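You operate a simulated robot arm through the tools that you are given. There is no shell and no other tool. Be economical: measure what you need, move in short steps, check, and stop when the job is done.

You are at the controls of a simulated robot arm. One attempt, no reset.

TASK
Dust and level the long board, then stand the blue car body on it.
Fine: duster back in its place; turn the red knob till the bubble lies between the marks.

It is judged by the outcome, as a careful person would: the job done as asked, and still so three seconds after it is handed in. It fails if anything else is knocked over, pushed out of place, dropped, spilled or broken.

THE ROBOT
A 7-joint arm with a two-finger parallel gripper, fixed in place. Base frame: the origin is at the foot of the arm, x ahead of it, y to its left, z up; the work surface is at about z = 0.76. Lengths are in m, angles in degrees, forces in N, time in s.
With the tool pointing down near the work surface it reaches from about 0.3 to 0.7 m from the base axis. Its first joint turns from -66.0 to 66.0 degrees. Payload 1.57 kg.
The tool frame sits at the grasp point between the pads (the TCP): z along the fingers, y along the line on which they close. The tips reach 0.03 m beyond it. Largest opening 0.11 m; finger width 0.024, thickness 0.012; the body of the gripper, 0.048 by 0.112 m, starts 0.078 m behind the TCP.
Orientation is that of the tool frame in the base frame, as a unit quaternion [w, x, y, z]. With the fingers straight down and closing along the base's y, the tool's x points along the base's -x, its y along +y and its z along -z.

THE INTERFACE
- The arm moves only by the tool send_rows. Its argument "commands" is a list of rows, each a list of 3 entries, a list of its own where there are three numbers: the turn, a rotation vector about the tool's x, y, z in degrees, then the shift along the tool's x, y, z in mm, then the gripper command, from -1 (fully open) to 1 (shut), values between in proportion. In form: [[[ax, ay, az], [tx, ty, tz], grip], ...]. A call has 1 to 8 rows; each row is the pose to reach, as a shift and turn from the pose commanded when the call began, along the tool's axes at that moment. A row lasts 0.2 s, in which the tool goes at most 0.05 m and 8.6 degrees; a call with a longer step from one row to the next is refused whole, and so is a gripper value outside its range. A pose out of reach is approached as far as the arm can. The call stops where the force on the tool passes 40 N (or 10 N more than at its start, if that is more) or the arm is blocked; 0.2 s more then pass. Each finger travels about 0.108 m/s and halts on what it meets, pressing with about 42 N; the grip force reading is that of the motor and also rises with nothing between the fingers. The clock runs only during rows and for 0.2 s after the last one: add rows that repeat a pose to give the fingers time. The reply holds the time, the measured pose of the TCP, the force on the tool along the base axes, the opening and the grip force, in the units named above and with some noise.
- Cameras (640 x 400 px; columns grow to the right, rows downward): "scene" is fixed at [0.1653, -0.4005, 1.3889]; the picture's right is [0.74, -0.67, 0.00], its down [-0.47, -0.53, -0.71] and it looks along [0.47, 0.52, -0.71] (base axes); focal length 318 px, centre (320, 200). "wrist" rides on the gripper at [-0.036, 0, -0.08] in the tool frame; the picture's right is [0.00, -1.00, 0.00], its down [0.97, 0.00, -0.24] and it looks along [0.24, 0.00, 0.97] (tool axes); focal length 218 px, centre (320, 200).
- camera(camera): a new picture of that camera. No time passes.
- pixel_to_xyz(camera, pixels): for up to 12 pixels [column, row] of the newest picture of that camera ("zoom" is the newest enlarged one), the place [x, y, z] in the base frame of the surface seen there, good to about 0.002 m. No time passes.
- zoom(camera, box): a new picture of the part [left, top, right, bottom] of that camera's present view, enlarged. No time passes.
- sign_off(): hands the job in; it is judged then, once.

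Go step by step. Measure first, check grasps and placings, and put right what went wrong. The budget is 80 turns and 54 pictures, counting those below and the enlarged ones. Unless the task says otherwise, let go and move clear before handing in, and close with one line.

The tools are called after "Emit:" as a command line: name --argument value ..., lists and objects as JSON in quotes. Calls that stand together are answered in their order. send_rows: Moves the arm, as the interface text tells. Its arguments: {"type":"object","properties":{"commands":{"type":"array","items":{"type":"array"}}},"required":["commands"]} The other tools are called the same way: camera (camera) takes a picture; pixel_to_xyz (camera, pixels) gives the place of the surface under pixels of a picture; zoom (camera, box) takes an enlarged picture of a part of a camera's view; sign_off () hands the job in.

At the start:

```text
clock: 0.0
tool_pos: [0.379, -0.0091, 1.108]
orientation: [0.0, 0.0, 1.0, -0.001]
contact_force: [-0.1, -0.3, 0.5]
opening: 0.11
grasp_force: 0.0
```

scene: 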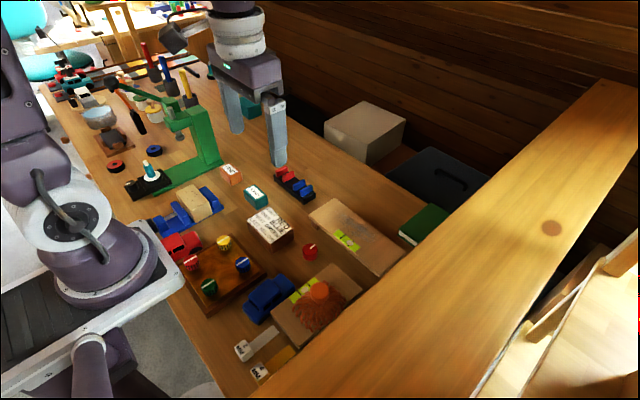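
wrist: 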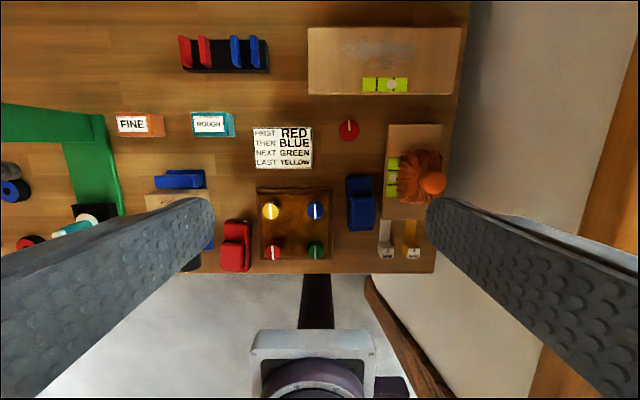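

The wrist view shows two boards with bubble levels (long one at about (383,60), short one at (413,165) with an orange duster on it), a red knob at (348,130), a box of four coloured knobs and a notice. I'll zoom in to read the details.

Emit:
zoom --camera "scene" --box '[220, 180, 420, 390]'

Emit:
zoom --camera "wrist" --box '[300, 20, 480, 140]'

Emit:
zoom --camera "wrist" --box '[220, 110, 460, 280]'

Emit:
zoom --camera "scene" --box '[100, 140, 320, 300]'

```text
1.90 times, centred on (320, 285) of scene
```

zoom: 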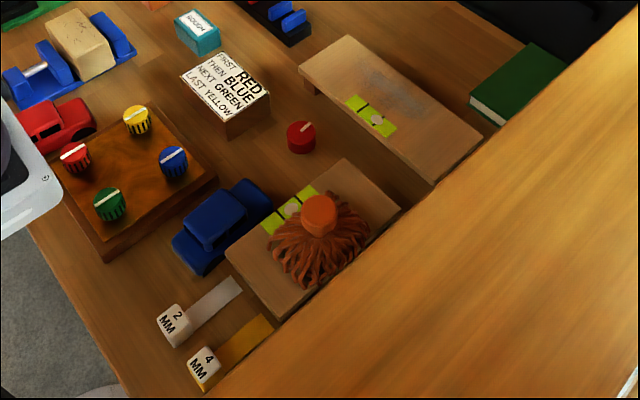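

```text
3.33 times, centred on (390, 80) of wrist
```

zoom: 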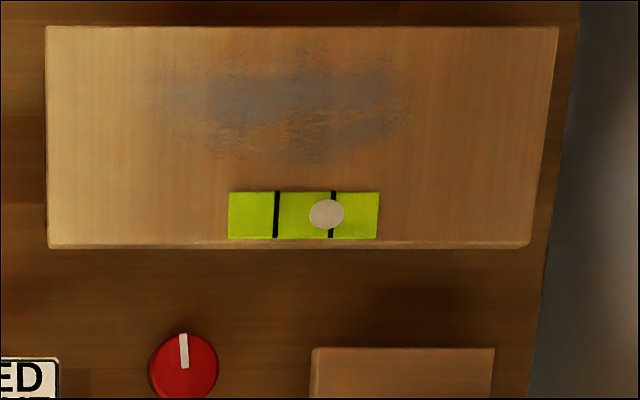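

```text
2.35 times, centred on (340, 195) of wrist
```

zoom: 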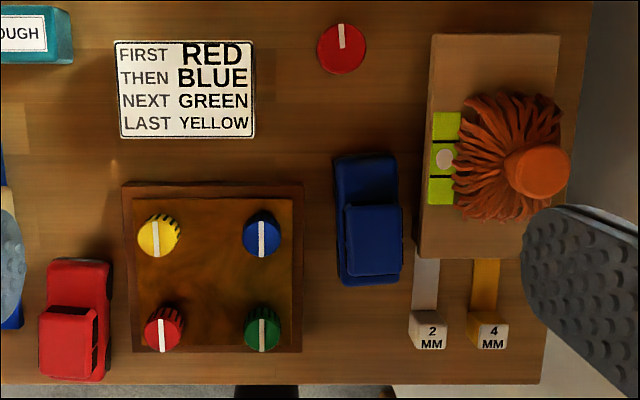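

```text
2.50 times, centred on (210, 220) of scene
```

zoom: 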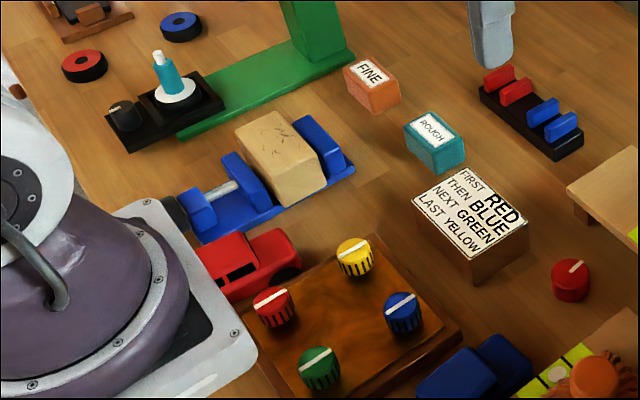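

The long board carries a dust patch at about (390,52) in the wrist view, and its bubble lies on the right mark. The duster (orange grip) rests on the short board, and a lone red knob stands beside the long board. I'll measure them.

Emit:
pixel_to_xyz --camera "wrist" --pixels '[[310, 30], [458, 30], [310, 90], [447, 92], [355, 40], [415, 40], [355, 62], [415, 62], [390, 84], [349, 131], [433, 183], [410, 178]]'

Emit:
pixel_to_xyz --camera "scene" --pixels '[[319, 290], [320, 287], [309, 249], [309, 254], [268, 292], [262, 300], [275, 285], [378, 275], [402, 244], [333, 200], [310, 217], [345, 262]]'

Emit:
pixel_to_xyz --camera "wrist" --pixels '[[349, 128], [360, 183], [360, 195], [362, 210], [362, 225], [349, 180], [374, 180], [389, 127], [440, 127], [425, 160], [400, 205], [460, 190]]'

```text
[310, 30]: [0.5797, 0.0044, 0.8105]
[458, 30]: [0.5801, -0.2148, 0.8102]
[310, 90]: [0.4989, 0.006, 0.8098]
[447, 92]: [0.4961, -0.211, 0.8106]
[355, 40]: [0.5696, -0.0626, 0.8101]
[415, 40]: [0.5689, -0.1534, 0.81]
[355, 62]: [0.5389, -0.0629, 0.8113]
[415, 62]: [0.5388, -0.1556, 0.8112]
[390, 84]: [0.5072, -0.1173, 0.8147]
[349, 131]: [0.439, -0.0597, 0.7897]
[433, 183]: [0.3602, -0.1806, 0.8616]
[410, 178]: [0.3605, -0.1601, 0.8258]
```

```text
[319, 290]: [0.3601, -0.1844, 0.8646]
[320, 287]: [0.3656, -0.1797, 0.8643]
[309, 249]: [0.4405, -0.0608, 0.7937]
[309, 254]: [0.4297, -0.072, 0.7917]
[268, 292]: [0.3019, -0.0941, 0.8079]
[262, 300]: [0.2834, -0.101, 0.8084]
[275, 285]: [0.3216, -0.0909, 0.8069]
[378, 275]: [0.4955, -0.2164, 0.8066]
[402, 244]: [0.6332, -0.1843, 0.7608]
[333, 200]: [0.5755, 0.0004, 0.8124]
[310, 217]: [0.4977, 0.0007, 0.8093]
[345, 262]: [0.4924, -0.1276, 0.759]
```

```text
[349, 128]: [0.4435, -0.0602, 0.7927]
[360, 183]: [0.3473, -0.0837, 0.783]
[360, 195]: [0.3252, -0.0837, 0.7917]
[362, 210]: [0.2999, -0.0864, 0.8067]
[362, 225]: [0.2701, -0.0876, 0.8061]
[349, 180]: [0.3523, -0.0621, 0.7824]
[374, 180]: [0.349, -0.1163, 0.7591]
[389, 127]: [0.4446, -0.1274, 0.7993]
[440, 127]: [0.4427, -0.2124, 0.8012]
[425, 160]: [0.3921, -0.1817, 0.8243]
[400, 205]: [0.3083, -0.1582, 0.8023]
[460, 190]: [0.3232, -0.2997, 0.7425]
```

The board top is at z≈0.81 and the duster grip at about (0.360,-0.182), top 0.864. I'll look closer at the duster before grasping.

Emit:
zoom --camera "scene" --box '[270, 260, 370, 350]'

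Emit:
zoom --camera "scene" --box '[290, 190, 420, 290]'

```text
4.44 times, centred on (320, 305) of scene
```

zoom: 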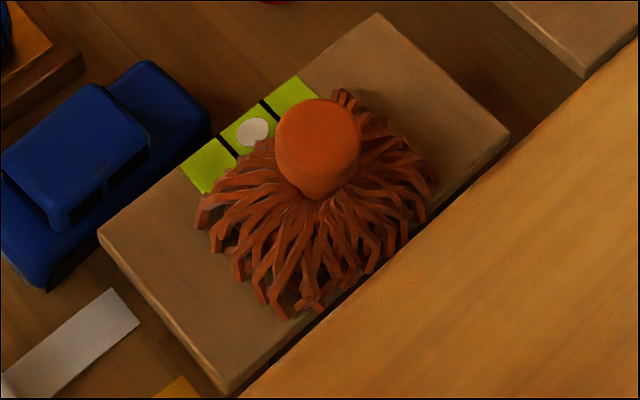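

```text
4.00 times, centred on (355, 240) of scene
```

zoom: 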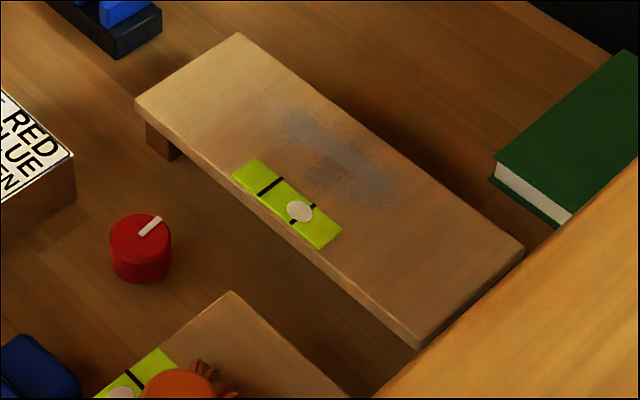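

Grip is a cylinder with the strands fanning below it. I'll check where the foreground beam and the other surroundings lie before moving.

Emit:
pixel_to_xyz --camera "scene" --pixels '[[350, 340], [420, 270], [600, 90], [500, 250], [300, 380], [380, 380], [420, 225], [360, 130], [440, 180], [326, 310], [310, 300]]'

Emit:
pixel_to_xyz --camera "wrist" --pixels '[[420, 183], [446, 183], [433, 171], [433, 195], [600, 200], [340, 129], [359, 129], [349, 140], [349, 120]]'

```text
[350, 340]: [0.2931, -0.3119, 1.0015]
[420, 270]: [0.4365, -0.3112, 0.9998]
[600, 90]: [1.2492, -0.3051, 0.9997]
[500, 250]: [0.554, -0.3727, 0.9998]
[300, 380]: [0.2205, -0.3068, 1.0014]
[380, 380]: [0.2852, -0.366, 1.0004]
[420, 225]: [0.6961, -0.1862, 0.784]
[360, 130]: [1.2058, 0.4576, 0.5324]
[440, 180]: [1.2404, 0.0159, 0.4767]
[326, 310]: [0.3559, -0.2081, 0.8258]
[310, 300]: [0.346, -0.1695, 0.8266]
```

```text
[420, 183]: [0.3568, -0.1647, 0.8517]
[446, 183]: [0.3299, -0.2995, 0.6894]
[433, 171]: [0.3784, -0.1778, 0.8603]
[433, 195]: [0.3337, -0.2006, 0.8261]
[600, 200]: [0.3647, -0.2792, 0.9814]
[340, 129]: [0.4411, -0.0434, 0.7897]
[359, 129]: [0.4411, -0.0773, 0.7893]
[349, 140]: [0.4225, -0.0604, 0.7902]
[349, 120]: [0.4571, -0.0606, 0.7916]
```

The beam's near edge is at y≈-0.28, z≈1.0, so I keep clear of it. I'll move above the duster grip at (0.361,-0.182).

Emit:
send_rows --commands '[[[0, 0, 0], [5, -40, 0], -1], [[0, 0, 0], [10, -80, 10], -1], [[0, 0, 0], [15, -120, 40], -1], [[0, 0, 0], [18, -155, 75], -1], [[0, 0, 0], [18, -173, 115], -1], [[0, 0, 0], [18, -173, 158], -1], [[0, 0, 0], [18, -173, 168], -1]]'

Emit:
camera --camera "wrist"

```text
refused: row 3 steps farther than a row can; nothing moved
```

```text
45 pictures are left
```

wrist: 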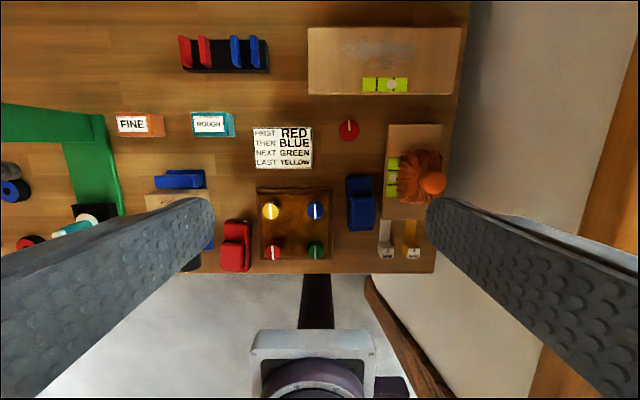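

One step was slightly long; I resend with shorter steps.

Emit:
send_rows --commands '[[[0, 0, 0], [5, -40, 0], -1], [[0, 0, 0], [10, -80, 10], -1], [[0, 0, 0], [14, -115, 40], -1], [[0, 0, 0], [18, -145, 75], -1], [[0, 0, 0], [18, -173, 110], -1], [[0, 0, 0], [18, -173, 150], -1], [[0, 0, 0], [18, -173, 168], -1]]'

Emit:
camera --camera "wrist"

```text
clock: 1.6
tool_pos: [0.3616, -0.1835, 0.9371]
orientation: [0.0, 0.0, 1.0, 0.0]
contact_force: [-0.6, 0.5, 0.0]
opening: 0.1101
grasp_force: 0.0
```

```text
44 pictures are left
```

wrist: 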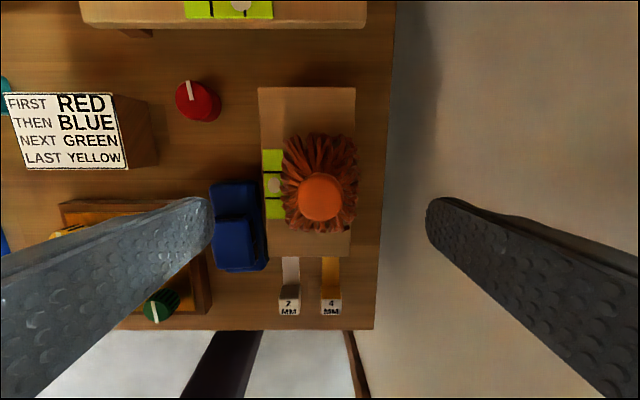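

The grip is centred between the fingers at (319,197). I'll descend and close on it.

Emit:
send_rows --commands '[[[0, 0, 0], [0, 0, 30], -0.3], [[0, 0, 0], [0, 0, 60], -0.3], [[0, 0, 0], [0, 0, 77], -0.3], [[0, 0, 0], [0, 0, 77], 0.2], [[0, 0, 0], [0, 0, 77], 1], [[0, 0, 0], [0, 0, 77], 1], [[0, 0, 0], [0, 0, 77], 1]]'

Emit:
zoom --camera "scene" --box '[240, 210, 400, 350]'

```text
clock: 3.2
tool_pos: [0.3627, -0.1807, 0.8614]
orientation: [-0.001, 0.0, 1.0, 0.0]
contact_force: [0.3, 0.7, -0.1]
opening: 0.0348
grasp_force: 42.1
```

```text
2.86 times, centred on (320, 280) of scene
```

zoom: 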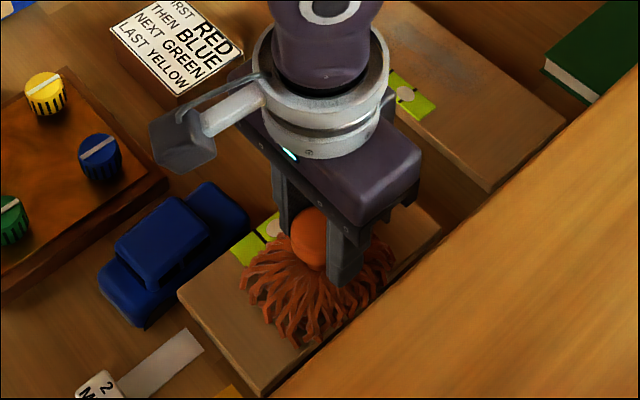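

The duster is held (opening 0.035). I'll lift it and carry it to above the left end of the dust patch.

Emit:
send_rows --commands '[[[0, 0, 0], [0, 0, -40], 1], [[0, 0, 0], [0, 0, -80], 1], [[0, 0, 0], [-40, 25, -85], 1], [[0, 0, 0], [-80, 50, -85], 1], [[0, 0, 0], [-120, 75, -85], 1], [[0, 0, 0], [-155, 105, -85], 1], [[0, 0, 0], [-190, 135, -85], 1], [[0, 0, 0], [-192, 140, -85], 1]]'

Emit:
zoom --camera "scene" --box '[260, 150, 420, 350]'

```text
clock: 5.0
tool_pos: [0.5538, -0.0412, 0.9467]
orientation: [0.0, 0.0, 1.0, 0.0]
contact_force: [-0.4, -0.6, -1.0]
opening: 0.0347
grasp_force: 42.3
```

```text
2.00 times, centred on (340, 250) of scene
```

zoom: 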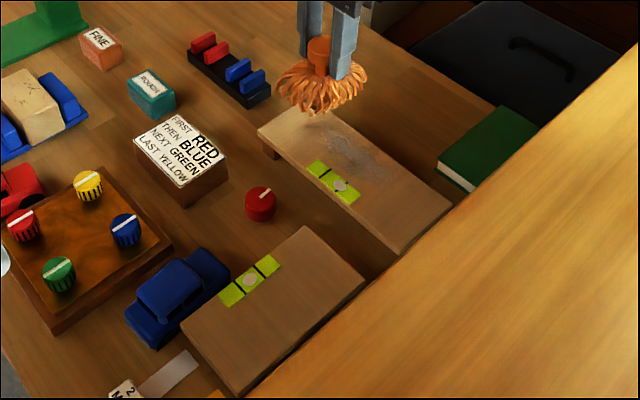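

The duster hangs cleanly at the grip, and the short board is unmoved. I'll lower it gently onto the long board and watch the force.

Emit:
send_rows --commands '[[[0, 0, 0], [0, 0, 40], 1], [[0, 0, 0], [0, 0, 65], 1], [[0, 0, 0], [0, 0, 71], 1], [[0, 0, 0], [0, 0, 75], 1], [[0, 0, 0], [0, 0, 77], 1]]'

Emit:
zoom --camera "scene" --box '[280, 150, 400, 270]'

```text
clock: 6.2
tool_pos: [0.5517, -0.0423, 0.8722]
orientation: [0.0, 0.0, 1.0, 0.0]
contact_force: [-8.6, 2.8, 39.1]
opening: 0.0347
grasp_force: 41.7
```

```text
3.33 times, centred on (340, 210) of scene
```

zoom: 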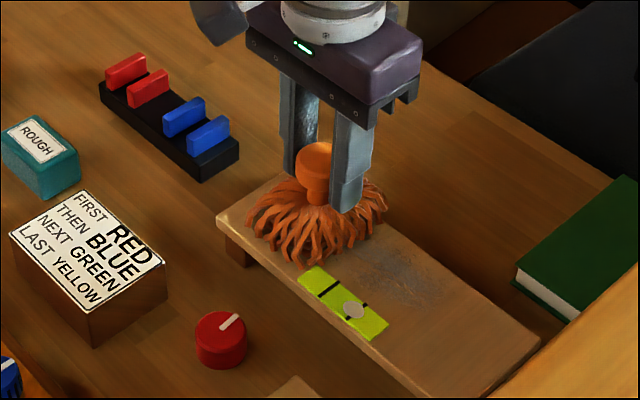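

Contact found at z≈0.872 with 39 N, firmer than I want. I'll ease off by 3 mm and check the force.

Emit:
send_rows --commands '[[[0, 0, 0], [0, 0, -2], 1], [[0, 0, 0], [0, 0, -2], 1]]'

```text
clock: 6.8
tool_pos: [0.551, -0.0423, 0.8713]
orientation: [0.0, 0.0, 1.0, 0.0]
contact_force: [-0.5, -1.3, 8.7]
opening: 0.0345
grasp_force: 42.2
```

Now a light 9 N. I'll sweep slowly toward -y across the patch.

Emit:
send_rows --commands '[[[0, 0, 0], [-6, -20, 0], 1], [[0, 0, 0], [-10, -40, 0], 1], [[0, 0, 0], [-10, -60, 0], 1], [[0, 0, 0], [-10, -80, 0], 1], [[0, 0, 0], [-10, -100, 0], 1], [[0, 0, 0], [-10, -120, 0], 1]]'

Emit:
zoom --camera "scene" --box '[280, 150, 420, 290]'

```text
clock: 8.2
tool_pos: [0.5608, -0.1628, 0.8725]
orientation: [0.0, -0.001, 1.0, 0.0]
contact_force: [-0.4, 0.7, -1.2]
opening: 0.0348
grasp_force: 42.1
```

```text
2.86 times, centred on (350, 220) of scene
```

zoom: 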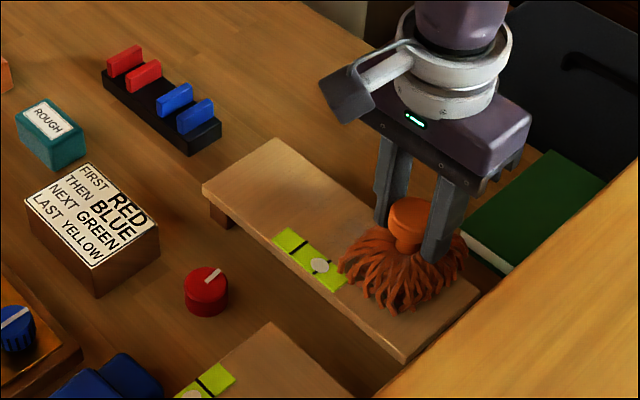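

The patch looks wiped on the left; contact faded at this end. I'll lower slightly (1.5 mm), and stroke back along x≈0.54, easing up along the way.

Emit:
send_rows --commands '[[[0, 0, 0], [0, 0, 1.5], 1], [[0, 0, 0], [8, 10, 1.5], 1], [[0, 0, 0], [20, 20, 1.5], 1], [[0, 0, 0], [22, 40, 1.2], 1], [[0, 0, 0], [22, 60, 0.9], 1], [[0, 0, 0], [22, 80, 0.6], 1], [[0, 0, 0], [22, 100, 0.3], 1], [[0, 0, 0], [22, 120, 0], 1]]'

Emit:
zoom --camera "scene" --box '[280, 150, 420, 290]'

```text
clock: 10.0
tool_pos: [0.5382, -0.0419, 0.8733]
orientation: [0.0, 0.0, 1.0, 0.0]
contact_force: [-0.3, 0.3, -0.1]
opening: 0.0347
grasp_force: 42.2
```

```text
2.86 times, centred on (350, 220) of scene
```

zoom: 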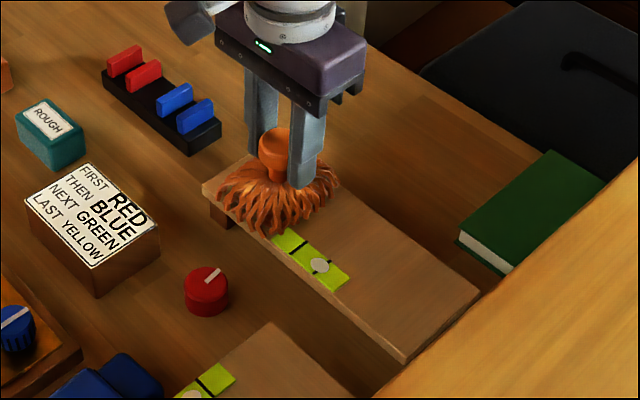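

The board looks clean. I'll lift and return toward the duster's place, checking the board from the wrist camera on the way.

Emit:
send_rows --commands '[[[0, 0, 0], [0, 0, -40], 1], [[0, 0, 0], [0, 0, -75], 1], [[0, 0, 0], [35, -25, -75], 1], [[0, 0, 0], [70, -55, -75], 1], [[0, 0, 0], [105, -85, -75], 1], [[0, 0, 0], [140, -115, -75], 1], [[0, 0, 0], [170, -139, -75], 1], [[0, 0, 0], [176, -139, -75], 1]]'

Emit:
zoom --camera "scene" --box '[260, 180, 420, 340]'

```text
clock: 11.8
tool_pos: [0.3638, -0.1805, 0.9454]
orientation: [0.0, 0.001, 1.0, 0.0]
contact_force: [0.2, 0.5, -1.4]
opening: 0.0348
grasp_force: 41.7
```

```text
2.50 times, centred on (340, 260) of scene
```

zoom: 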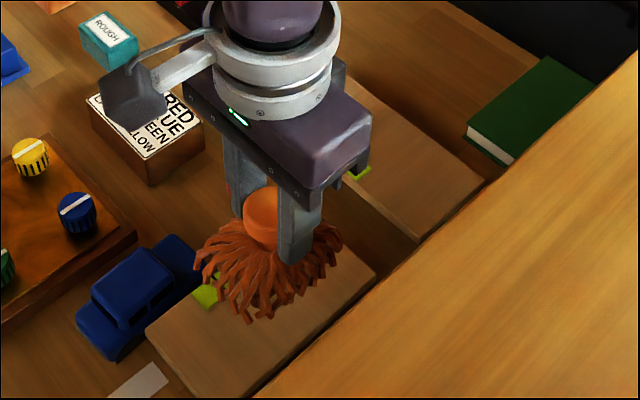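

Above its place. I'll lower to z≈0.862, the height at which it was picked up.

Emit:
send_rows --commands '[[[0, 0, 0], [0, 0, 40], 1], [[0, 0, 0], [1, 0, 70], 1], [[0, 0, 0], [1, 0, 80], 1], [[0, 0, 0], [1, 0, 83], 1], [[0, 0, 0], [1, 0, 83], 1]]'

```text
clock: 13.0
tool_pos: [0.362, -0.181, 0.8633]
orientation: [0.001, 0.0, 1.0, -0.001]
contact_force: [-0.2, -0.4, -0.6]
opening: 0.0349
grasp_force: 42.2
```

Emit:
send_rows --commands '[[[0, 0, 0], [0, 0, 1], 1], [[0, 0, 0], [0, 0, 2], 1]]'

```text
clock: 13.6
tool_pos: [0.3639, -0.1806, 0.8633]
orientation: [0.001, 0.0, 1.0, 0.0]
contact_force: [-0.1, 0.1, -1.2]
opening: 0.0344
grasp_force: 41.6
```

The readings show no contact yet (force about -1 N); I go down a little more.

Emit:
send_rows --commands '[[[0, 0, 0], [0, 0, 1], 1], [[0, 0, 0], [0, 0, 2], 1]]'

```text
clock: 14.4
tool_pos: [0.3638, -0.1802, 0.8608]
orientation: [0.002, 0.0, 1.0, 0.0]
contact_force: [-2.6, 3.1, 18.0]
opening: 0.0345
grasp_force: 41.5
stopped in row 2: the force on the tool passed its limit (the readings are from after the stop); the commanded pose is now the measured one
```

Contact at z≈0.861, the duster is down. I open the fingers moderately and rise straight up.

Emit:
send_rows --commands '[[[0, 0, 0], [0, 0, -1], 1], [[0, 0, 0], [0, 0, -1], -0.2], [[0, 0, 0], [0, 0, -1], -0.2], [[0, 0, 0], [0, 0, -1], -0.2], [[0, 0, 0], [0, 0, -40], -0.2], [[0, 0, 0], [0, 0, -80], -0.2], [[0, 0, 0], [-40, 10, -110], -0.2], [[0, 0, 0], [-40, 10, -110], -0.2]]'

Emit:
camera --camera "wrist"

Emit:
zoom --camera "scene" --box '[260, 180, 420, 340]'

```text
refused: row 7 steps farther than a row can; nothing moved
```

```text
37 pictures are left
```

wrist: 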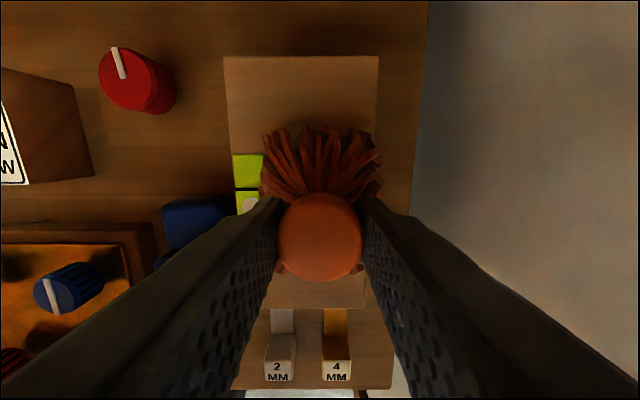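

```text
2.50 times, centred on (340, 260) of scene
```

zoom: 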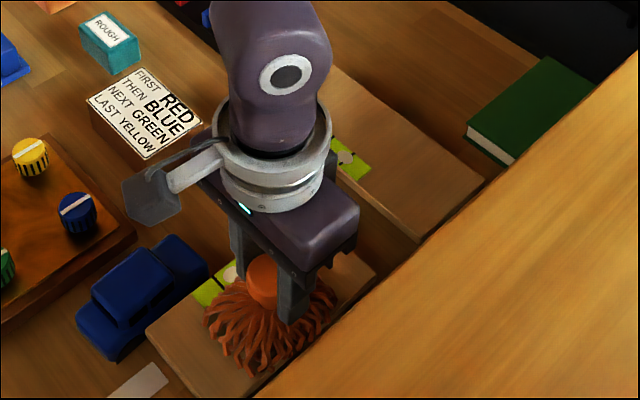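

The duster stands where it was; that call was refused only for a long last step. I resend it shorter.

Emit:
send_rows --commands '[[[0, 0, 0], [0, 0, -1], 1], [[0, 0, 0], [0, 0, -1], -0.2], [[0, 0, 0], [0, 0, -1], -0.2], [[0, 0, 0], [0, 0, -1], -0.2], [[0, 0, 0], [0, 0, -40], -0.2], [[0, 0, 0], [0, 0, -80], -0.2], [[0, 0, 0], [0, 0, -120], -0.2], [[0, 0, 0], [-40, 10, -130], -0.2]]'

Emit:
camera --camera "wrist"

```text
clock: 16.2
tool_pos: [0.4031, -0.171, 0.9912]
orientation: [0.0, 0.0, 1.0, -0.001]
contact_force: [-0.6, -0.3, 0.3]
opening: 0.0659
grasp_force: 0.1
```

```text
35 pictures are left
```

wrist: 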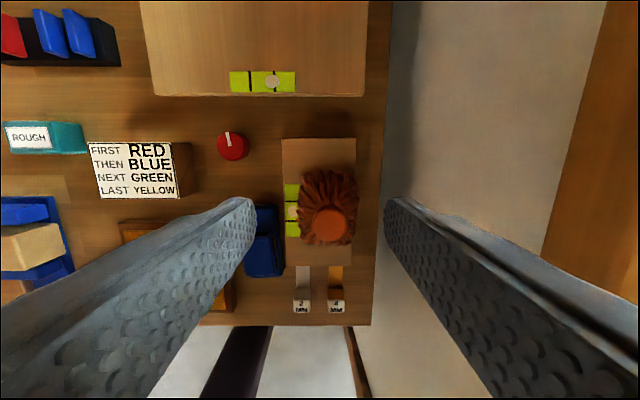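

The long board is clean and its bubble sits on the right mark at (272,82); the duster is back. Next I move above the red knob (0.440,-0.060).

Emit:
send_rows --commands '[[[0, 0, 0], [-12, 37, 20], -0.2], [[0, 0, 0], [-24, 74, 40], -0.2], [[0, 0, 0], [-37, 111, 60], -0.2], [[0, 0, 0], [-37, 111, 100], -0.2], [[0, 0, 0], [-37, 111, 111], -0.2]]'

Emit:
camera --camera "wrist"

```text
clock: 17.4
tool_pos: [0.4399, -0.0603, 0.8808]
orientation: [0.001, -0.001, 1.0, -0.002]
contact_force: [-0.4, 0.0, 0.5]
opening: 0.0662
grasp_force: 0.0
```

```text
34 pictures are left
```

wrist: 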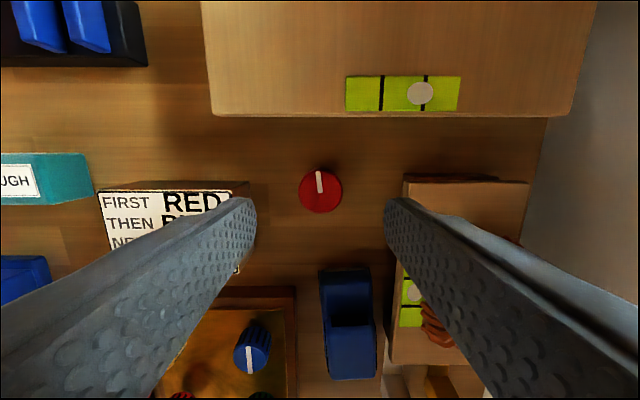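

The knob is centred at (320,191), and the bubble is visible at (420,93). I descend and close.

Emit:
send_rows --commands '[[[0, 0, 0], [0, 0, 35], -0.2], [[0, 0, 0], [0, 0, 65], -0.2], [[0, 0, 0], [0, 0, 77], -0.2], [[0, 0, 0], [0, 0, 77], 0.2], [[0, 0, 0], [0, 0, 77], 0.6], [[0, 0, 0], [0, 0, 77], 1], [[0, 0, 0], [0, 0, 77], 1]]'

Emit:
camera --camera "wrist"

```text
clock: 19.0
tool_pos: [0.4415, -0.0593, 0.8032]
orientation: [0.001, 0.0, 1.0, -0.002]
contact_force: [1.3, -2.0, -12.4]
opening: 0.0351
grasp_force: 42.0
```

```text
33 pictures are left
```

wrist: 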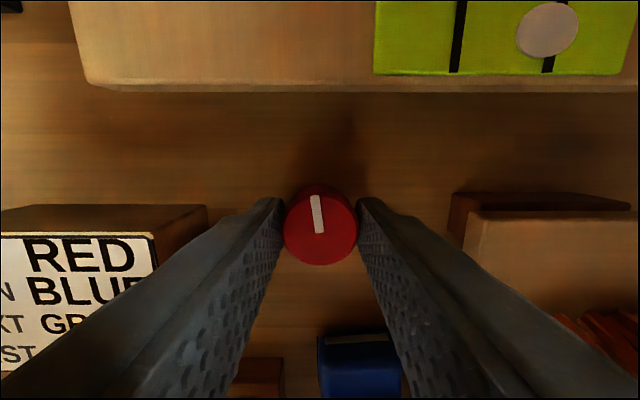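

The knob is gripped and the bubble shows at (547,30), touching the right mark. I turn +24° about the tool axis and see which way the bubble goes.

Emit:
send_rows --commands '[[[0, 0, 8], [0, 0, 0], 1], [[0, 0, 16], [0, 0, 0], 1], [[0, 0, 24], [0, 0, 0], 1], [[0, 0, 24], [0, 0, 0], 1]]'

Emit:
zoom --camera "scene" --box '[280, 170, 400, 290]'

Emit:
camera --camera "wrist"

```text
clock: 20.0
tool_pos: [0.4408, -0.0612, 0.8042]
orientation: [0.001, 0.208, 0.978, -0.001]
contact_force: [4.6, -0.1, -31.4]
opening: 0.0351
grasp_force: 41.8
```

```text
3.33 times, centred on (340, 230) of scene
```

zoom: 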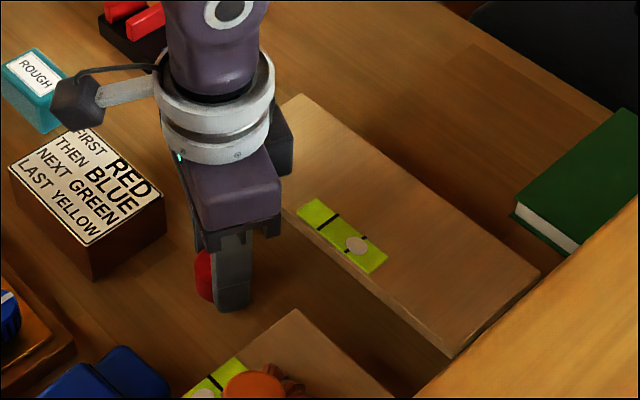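

```text
31 pictures are left
```

wrist: 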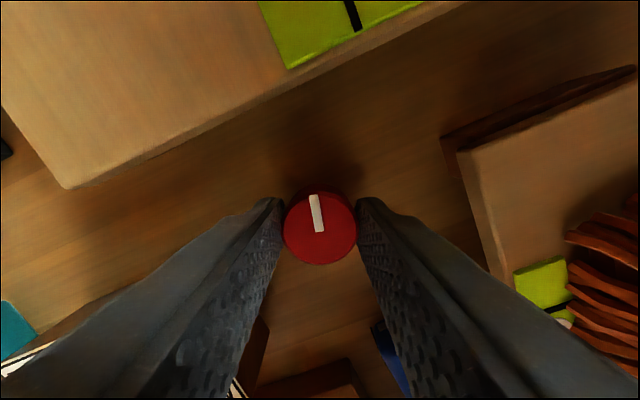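

The knob turned with the hand, but there is a 31 N downward pull, so I ease down by 2 mm and look closely at the bubble.

Emit:
send_rows --commands '[[[0, 0, 0], [0, 0, 1], 1], [[0, 0, 0], [0, 0, 2], 1]]'

Emit:
zoom --camera "scene" --box '[330, 225, 362, 245]'

```text
clock: 20.6
tool_pos: [0.4415, -0.0611, 0.8026]
orientation: [0.003, 0.208, 0.978, -0.001]
contact_force: [-3.5, -1.0, 28.9]
opening: 0.0348
grasp_force: 41.8
```

```text
16.00 times, centred on (346, 235) of scene
```

zoom: 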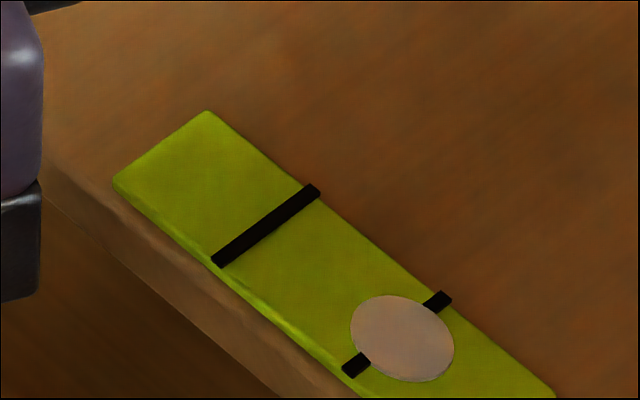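

The bubble at zoom (402,338) has moved slightly outward past the right mark, so this is the wrong way. I turn back the other way by 64°, relieving the press by 1 mm.

Emit:
send_rows --commands '[[[0, 0, -8], [0, 0, -1], 1], [[0, 0, -16], [0, 0, -1], 1], [[0, 0, -24], [0, 0, -1], 1], [[0, 0, -32], [0, 0, -1], 1], [[0, 0, -40], [0, 0, -1], 1], [[0, 0, -48], [0, 0, -1], 1], [[0, 0, -56], [0, 0, -1], 1], [[0, 0, -64], [0, 0, -1], 1]]'

Emit:
zoom --camera "scene" --box '[330, 225, 362, 245]'

Emit:
camera --camera "wrist"

```text
clock: 22.4
tool_pos: [0.44, -0.0603, 0.8017]
orientation: [0.002, -0.344, 0.939, -0.001]
contact_force: [-0.6, 19.0, 0.2]
opening: 0.0348
grasp_force: 41.9
```

```text
16.00 times, centred on (346, 235) of scene
```

zoom: 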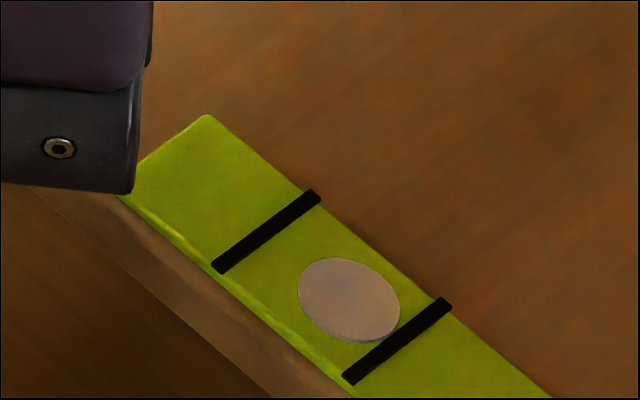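

```text
28 pictures are left
```

wrist: 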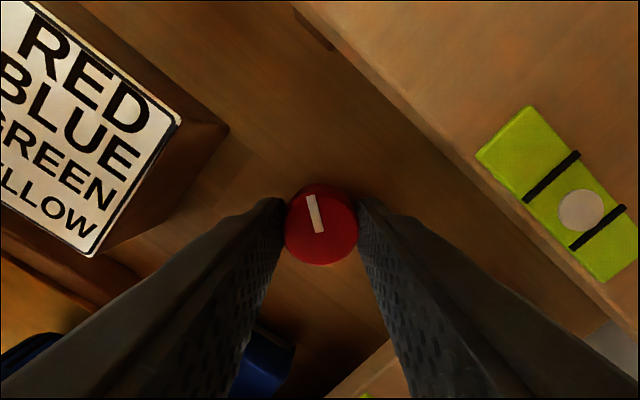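

The bubble moved to zoom (349,299), nearly between the marks (midpoint ≈(331,285)), about 1 px per degree. About 21° more.

Emit:
send_rows --commands '[[[0, 0, -7], [0, 0, 0], 1], [[0, 0, -14], [0, 0, 0], 1], [[0, 0, -21], [0, 0, 0], 1], [[0, 0, -21], [0, 0, 0], 1]]'

Emit:
zoom --camera "scene" --box '[330, 225, 362, 245]'

```text
clock: 23.4
tool_pos: [0.4406, -0.0588, 0.8022]
orientation: [0.0, -0.509, 0.861, 0.0]
contact_force: [-7.8, 23.4, 7.7]
opening: 0.0345
grasp_force: 41.5
```

```text
16.00 times, centred on (346, 235) of scene
```

zoom: 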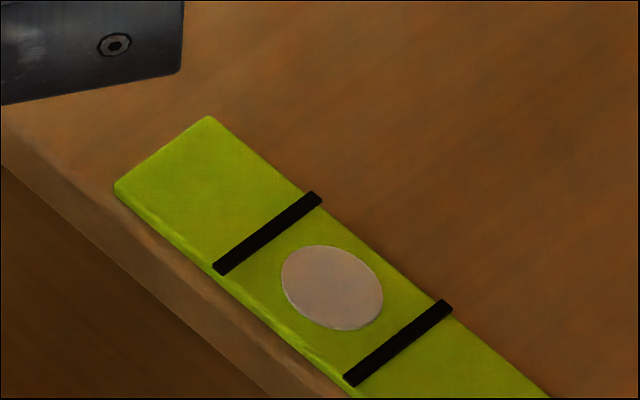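

The bubble is centred between the marks at (332,288). I open, rise, and turn the hand back.

Emit:
send_rows --commands '[[[0, 0, 0], [0, 0, 0], -0.1], [[0, 0, 0], [0, 0, 0], -0.1], [[0, 0, 0], [0, 0, 0], -0.1], [[0, 0, 0], [0, 0, -40], -0.1], [[0, 0, 0], [0, 0, -80], -0.1], [[0, 0, 0], [0, 0, -120], -0.1], [[0, 0, 0], [0, 0, -160], -0.1]]'

Emit:
zoom --camera "scene" --box '[330, 225, 362, 245]'

Emit:
camera --camera "scene"

```text
clock: 25.0
tool_pos: [0.4424, -0.06, 0.9653]
orientation: [0.001, -0.508, 0.861, -0.001]
contact_force: [-0.4, 0.1, 0.2]
opening: 0.0605
grasp_force: 0.0
```

```text
16.00 times, centred on (346, 235) of scene
```

zoom: 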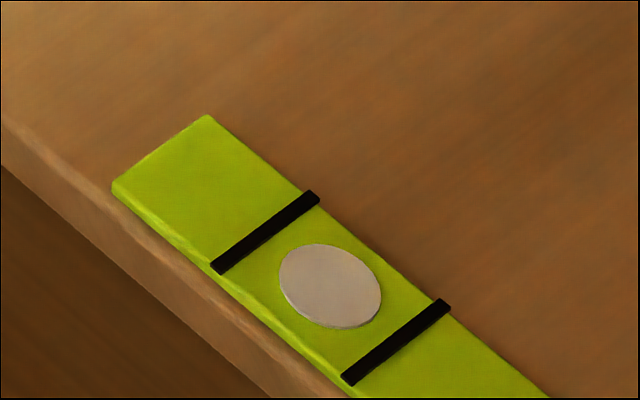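

```text
25 pictures are left
```

scene: 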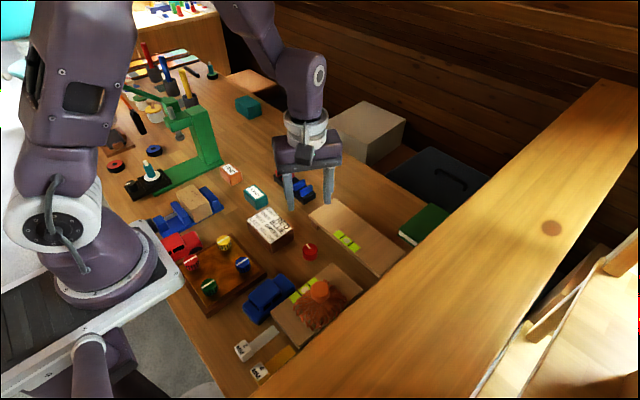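

Knob released, bubble still centred. Now I go above the blue car, with the hand turned back, to measure the gaps around it.

Emit:
send_rows --commands '[[[0, 0, 8], [0, 0, 0], -1], [[0, 0, 16], [0, 0, 0], -1], [[0, 0, 24], [0, 0, 0], -1], [[0, 0, 32], [0, 0, 0], -1], [[0, 0, 40], [0, 0, 0], -1], [[0, 0, 48], [0, 0, 0], -1], [[0, 0, 56], [0, 0, 0], -1], [[0, 0, 61.1], [0, 0, 0], -1]]'

Emit:
send_rows --commands '[[[0, 0, 0], [40, -8, 0], -1], [[0, 0, 0], [80, -16, 0], -1], [[0, 0, 0], [120, -24, 0], -1], [[0, 0, 0], [130, -26, 0], -1]]'

Emit:
camera --camera "wrist"

```text
clock: 26.8
tool_pos: [0.4399, -0.0603, 0.9629]
orientation: [0.002, 0.001, 1.0, -0.001]
contact_force: [0.5, 0.2, -0.2]
opening: 0.11
grasp_force: 0.1
```

```text
clock: 27.8
tool_pos: [0.311, -0.0873, 0.9611]
orientation: [0.002, 0.001, 1.0, -0.002]
contact_force: [-0.2, -0.5, 0.7]
opening: 0.1101
grasp_force: 0.1
```

```text
24 pictures are left
```

wrist: 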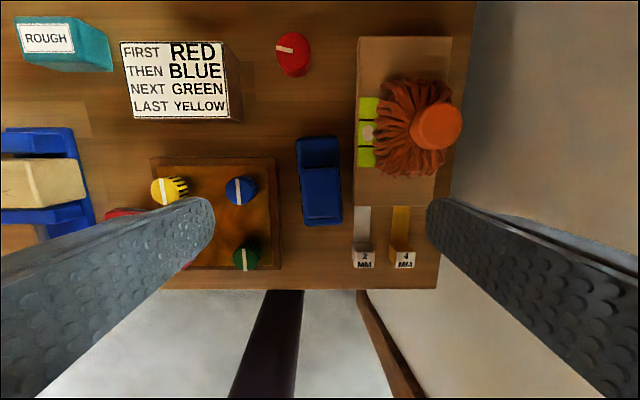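

Emit:
zoom --camera "wrist" --box '[250, 120, 390, 240]'

Emit:
pixel_to_xyz --camera "wrist" --pixels '[[297, 141], [337, 139], [320, 138], [299, 165], [340, 165], [302, 200], [341, 200], [304, 222], [341, 221], [282, 190], [355, 190], [348, 210]]'

Emit:
zoom --camera "scene" --box '[220, 250, 340, 360]'

```text
3.33 times, centred on (320, 180) of wrist
```

zoom: 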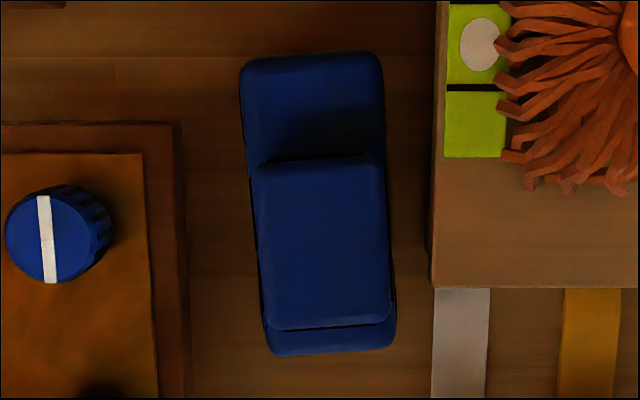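

```text
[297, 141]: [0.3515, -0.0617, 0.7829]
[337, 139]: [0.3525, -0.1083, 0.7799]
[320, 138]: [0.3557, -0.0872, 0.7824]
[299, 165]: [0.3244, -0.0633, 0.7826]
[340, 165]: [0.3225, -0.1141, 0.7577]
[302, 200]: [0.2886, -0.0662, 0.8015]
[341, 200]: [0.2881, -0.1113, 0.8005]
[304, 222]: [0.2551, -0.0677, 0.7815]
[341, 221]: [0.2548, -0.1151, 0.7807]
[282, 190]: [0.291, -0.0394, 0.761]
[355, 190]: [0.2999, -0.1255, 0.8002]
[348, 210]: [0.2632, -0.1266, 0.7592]
```

```text
3.64 times, centred on (280, 305) of scene
```

zoom: 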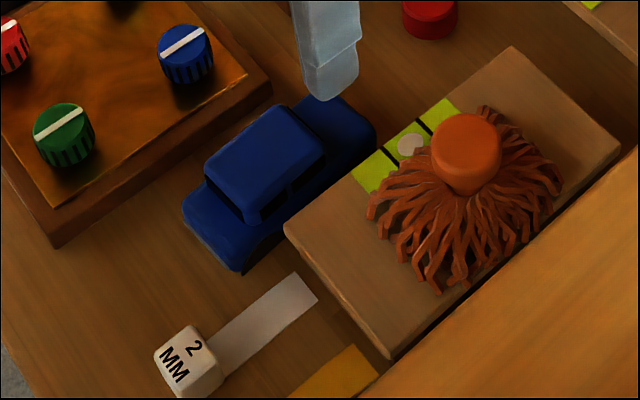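

The car is 46 mm wide and 107 mm long, with only ~15 mm between it and the short board along most of its length, but its rear end extends past the board's near edge. I'll measure that edge, and hover over the rear part to check reach.

Emit:
pixel_to_xyz --camera "wrist" --pixels '[[360, 204], [360, 207], [400, 205], [357, 150], [354, 247], [357, 220], [276, 160], [280, 260], [275, 200], [340, 180]]'

Emit:
send_rows --commands '[[[0, 0, -3.8], [30, -3, 40], -0.2], [[0, 0, -3.8], [43, -3, 80], 0.03], [[0, 0, -3.8], [43, -3, 100], 0.03], [[0, 0, -3.8], [43, -3, 100], 0.03]]'

Emit:
camera --camera "wrist"

```text
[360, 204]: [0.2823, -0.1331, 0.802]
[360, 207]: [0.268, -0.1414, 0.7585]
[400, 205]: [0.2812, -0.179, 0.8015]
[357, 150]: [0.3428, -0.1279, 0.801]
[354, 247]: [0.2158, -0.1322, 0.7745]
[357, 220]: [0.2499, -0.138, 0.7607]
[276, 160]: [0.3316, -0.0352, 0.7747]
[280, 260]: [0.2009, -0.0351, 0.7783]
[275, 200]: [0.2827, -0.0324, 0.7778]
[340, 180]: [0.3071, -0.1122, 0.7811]
```

```text
clock: 28.8
tool_pos: [0.275, -0.0957, 0.8727]
orientation: [0.0, -0.034, 0.999, -0.001]
contact_force: [0.0, 1.0, 0.6]
opening: 0.0535
grasp_force: 0.1
out of reach, approached as far as the arm can: row 2, 3, 4
```

```text
21 pictures are left
```

wrist: 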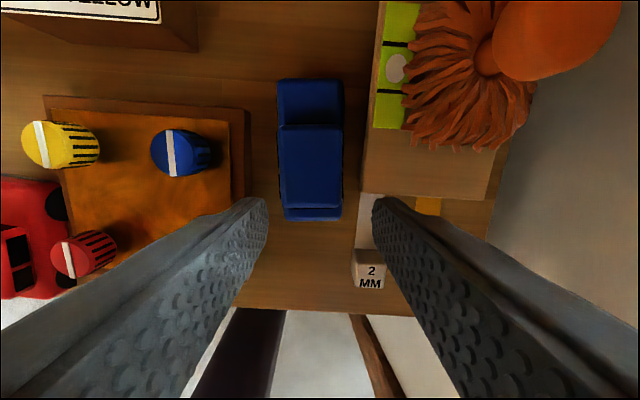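

Reach ends at about x=0.275, so the rear grip isn't available. At the hood (x≈0.335) the gap to the board is wider (~18–19 mm); I'll go there, grip gently and slide the car away from the board before the real grasp.

Emit:
send_rows --commands '[[[0, 0, 0], [-30, 3.5, 0], 0.03], [[0, 0, 0], [-60.6, 6.9, 0], 0.03], [[0, 0, 0], [-60.6, 6.9, 0], 0.03]]'

Emit:
camera --camera "wrist"

```text
clock: 29.6
tool_pos: [0.3363, -0.084, 0.8742]
orientation: [0.002, -0.033, 0.999, 0.0]
contact_force: [-0.4, -0.1, -0.1]
opening: 0.0535
grasp_force: 0.2
```

```text
20 pictures are left
```

wrist: 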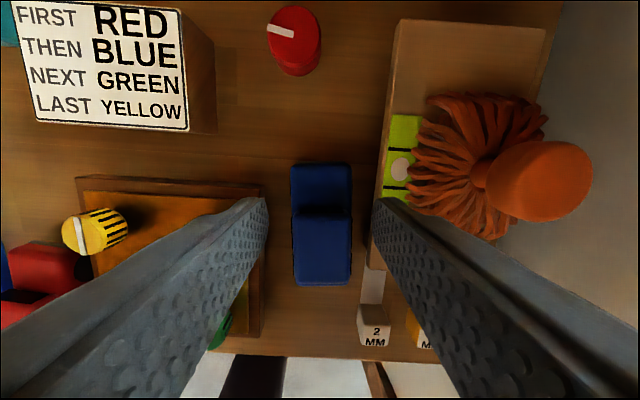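

Closer view now: hood spans (290–352, ~185) and the board edge is near (383,150). I'll measure the gap precisely here.

Emit:
pixel_to_xyz --camera "wrist" --pixels '[[293, 185], [349, 185], [351, 175], [351, 200], [353, 190], [386, 165], [383, 175], [378, 190], [384, 185], [293, 200], [260, 190], [375, 210]]'

Emit:
zoom --camera "wrist" --box '[260, 140, 420, 240]'

```text
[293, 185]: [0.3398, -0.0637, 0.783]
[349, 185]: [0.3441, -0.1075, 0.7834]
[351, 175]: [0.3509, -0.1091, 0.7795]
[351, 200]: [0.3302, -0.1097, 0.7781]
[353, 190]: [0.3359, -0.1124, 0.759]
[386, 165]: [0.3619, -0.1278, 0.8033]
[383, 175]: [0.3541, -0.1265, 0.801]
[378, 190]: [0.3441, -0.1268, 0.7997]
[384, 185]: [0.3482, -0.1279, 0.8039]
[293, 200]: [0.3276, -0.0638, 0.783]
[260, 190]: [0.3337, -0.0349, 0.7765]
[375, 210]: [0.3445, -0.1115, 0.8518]
```

```text
4.00 times, centred on (340, 190) of wrist
```

zoom: 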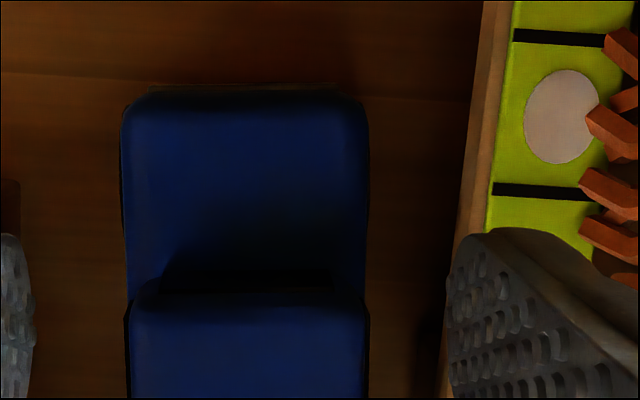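

At the hood the gap is only 16.5 mm, tight for a 12 mm finger. Safer: close high on the cab (tips just above the board top, z≈0.803; the cab top is 0.807), offset toward +y so that closing slides the car about 5 mm away from the board.

Emit:
send_rows --commands '[[[0, 0, 0], [30, 3.4, 0], -0.1], [[0, 0, 0], [36.2, 3.4, 20], -0.1], [[0, 0, 0], [36.2, 3.4, 36], -0.1], [[0, 0, 0], [36.2, 3.4, 41], -0.1], [[0, 0, 0], [36.2, 3.4, 41], -0.1]]'

Emit:
camera --camera "wrist"

```text
clock: 30.8
tool_pos: [0.299, -0.0842, 0.834]
orientation: [0.001, -0.032, 0.999, -0.001]
contact_force: [0.2, -0.5, -0.5]
opening: 0.0607
grasp_force: 0.1
```

```text
18 pictures are left
```

wrist: 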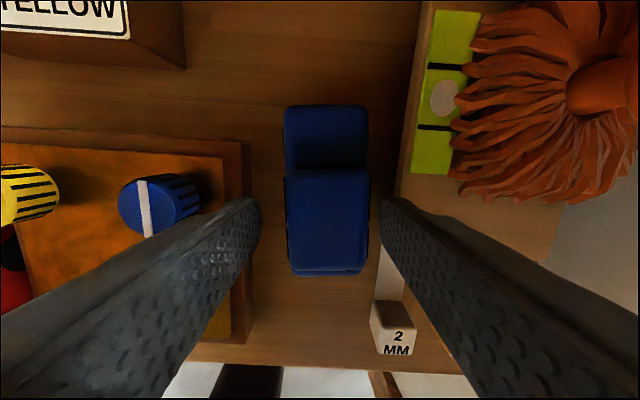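

No contact; fingers straddle the cab at (327,220), tip height ≈0.804. I lower 1 mm and close.

Emit:
send_rows --commands '[[[0, 0, 0], [0, 1, 1], -0.1], [[0, 0, 0], [0, 1, 1.5], 0], [[0, 0, 0], [0, 1, 1.5], 0.1], [[0, 0, 0], [0, 1, 1.5], 0.2], [[0, 0, 0], [0, 1, 1.5], 0.2]]'

Emit:
camera --camera "wrist"

```text
clock: 32.0
tool_pos: [0.3004, -0.0825, 0.8323]
orientation: [0.001, -0.032, 0.999, -0.001]
contact_force: [0.4, 0.7, -0.4]
opening: 0.0442
grasp_force: 0.0
```

```text
17 pictures are left
```

wrist: 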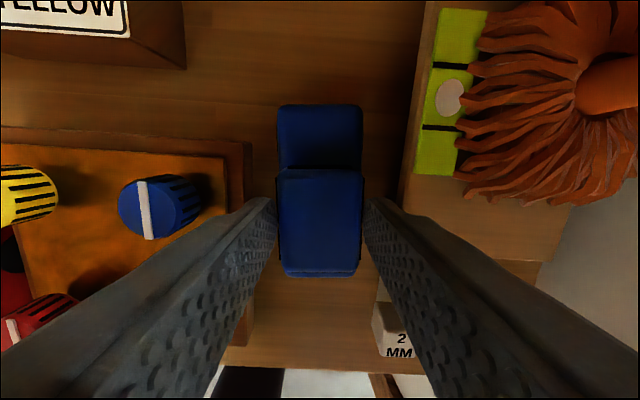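

The car slid toward +y and is centred between the fingers (opening 0.044). I open to 0.052, and descend around it in steps.

Emit:
send_rows --commands '[[[0, 0, 0], [0, 0, 0], 0.05], [[0, 0, 0], [0, 0, 0], 0.05], [[0, 0, 0], [0, 0, 8], 0.05], [[0, 0, 0], [0, 0, 16], 0.05], [[0, 0, 0], [0, 0, 25], 0.05], [[0, 0, 0], [0, 0, 34], 0.05], [[0, 0, 0], [0, 0, 34], 0.05]]'

Emit:
camera --camera "wrist"

```text
clock: 33.6
tool_pos: [0.2991, -0.0824, 0.7985]
orientation: [0.0, -0.032, 0.999, -0.001]
contact_force: [0.3, 0.4, -1.1]
opening: 0.0523
grasp_force: 0.0
```

```text
16 pictures are left
```

wrist: 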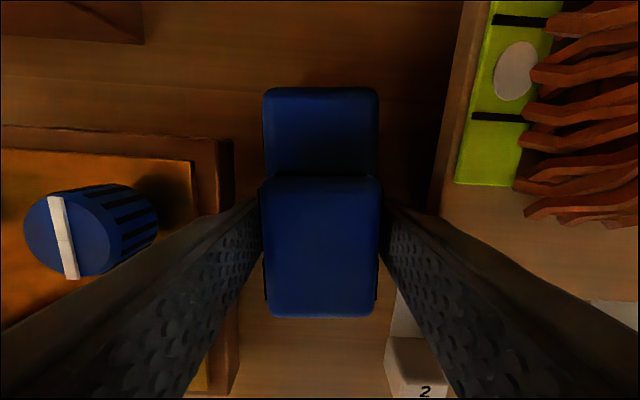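

Descended freely with no contact; fingers straddle the car at z=0.798. I close and lift a little.

Emit:
send_rows --commands '[[[0, 0, 0], [0, 0, 0], 0.3], [[0, 0, 0], [0, 0, 0], 1], [[0, 0, 0], [0, 0, 0], 1], [[0, 0, 0], [0, 0, -10], 1], [[0, 0, 0], [0, 0, -30], 1], [[0, 0, 0], [0, 0, -60], 1], [[0, 0, 0], [0, 0, -100], 1], [[0, 0, 0], [0, 0, -130], 1]]'

Emit:
camera --camera "scene"

```text
clock: 35.4
tool_pos: [0.2996, -0.0824, 0.9287]
orientation: [0.001, -0.032, 1.0, -0.001]
contact_force: [-0.6, 0.1, -0.3]
opening: 0.0493
grasp_force: 42.0
```

```text
15 pictures are left
```

scene: 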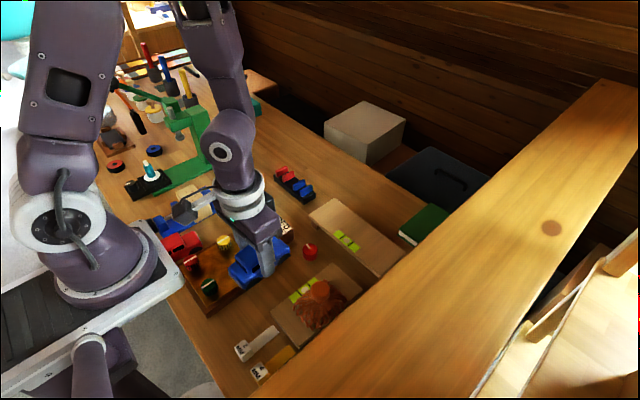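

The car is lifted cleanly (opening 0.049). The board is 86 mm deep and the vial occupies its near edge, so I'll set the car lengthwise along y at (0.550,-0.105): carry and turn the hand -86° in two calls.

Emit:
send_rows --commands '[[[0, 0, -8.5], [-20, -3, -15], 1], [[0, 0, -17], [-55, -9, -20], 1], [[0, 0, -25.5], [-90, -15, -20], 1], [[0, 0, -34], [-125, -21, -20], 1], [[0, 0, -42.5], [-160, -27, -20], 1], [[0, 0, -51], [-195, -33, -20], 1], [[0, 0, -59.5], [-230, -39, -20], 1], [[0, 0, -68], [-248, -40, -20], 1]]'

Emit:
send_rows --commands '[[[0, 0, -8], [0, 0, 0], 1], [[0, 0, -16], [0, 0, 0], 1], [[0, 0, -18.3], [0, 0, 0], 1], [[0, 0, -18.3], [0, 0, 0], 1]]'

Emit:
camera --camera "scene"

Emit:
camera --camera "wrist"

```text
clock: 37.2
tool_pos: [0.5498, -0.106, 0.9489]
orientation: [0.001, -0.588, 0.809, -0.001]
contact_force: [0.9, 0.2, -0.9]
opening: 0.049
grasp_force: 42.2
```

```text
clock: 38.2
tool_pos: [0.5482, -0.1058, 0.95]
orientation: [0.0, 0.708, -0.707, 0.002]
contact_force: [-0.2, 1.0, -1.3]
opening: 0.0491
grasp_force: 41.4
```

```text
14 pictures are left
```

scene: 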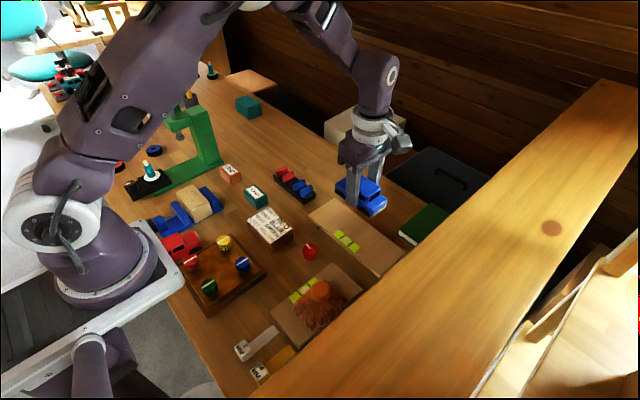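

```text
13 pictures are left
```

wrist: 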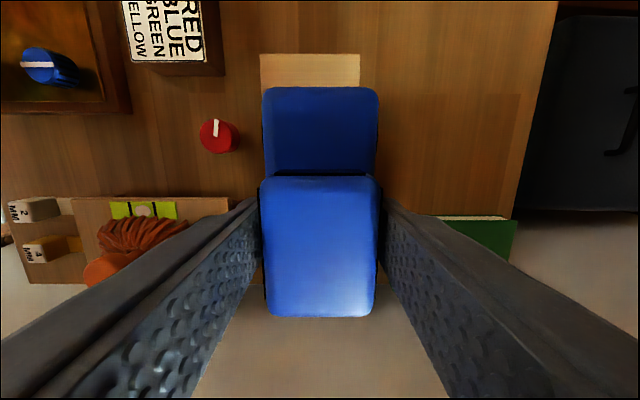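

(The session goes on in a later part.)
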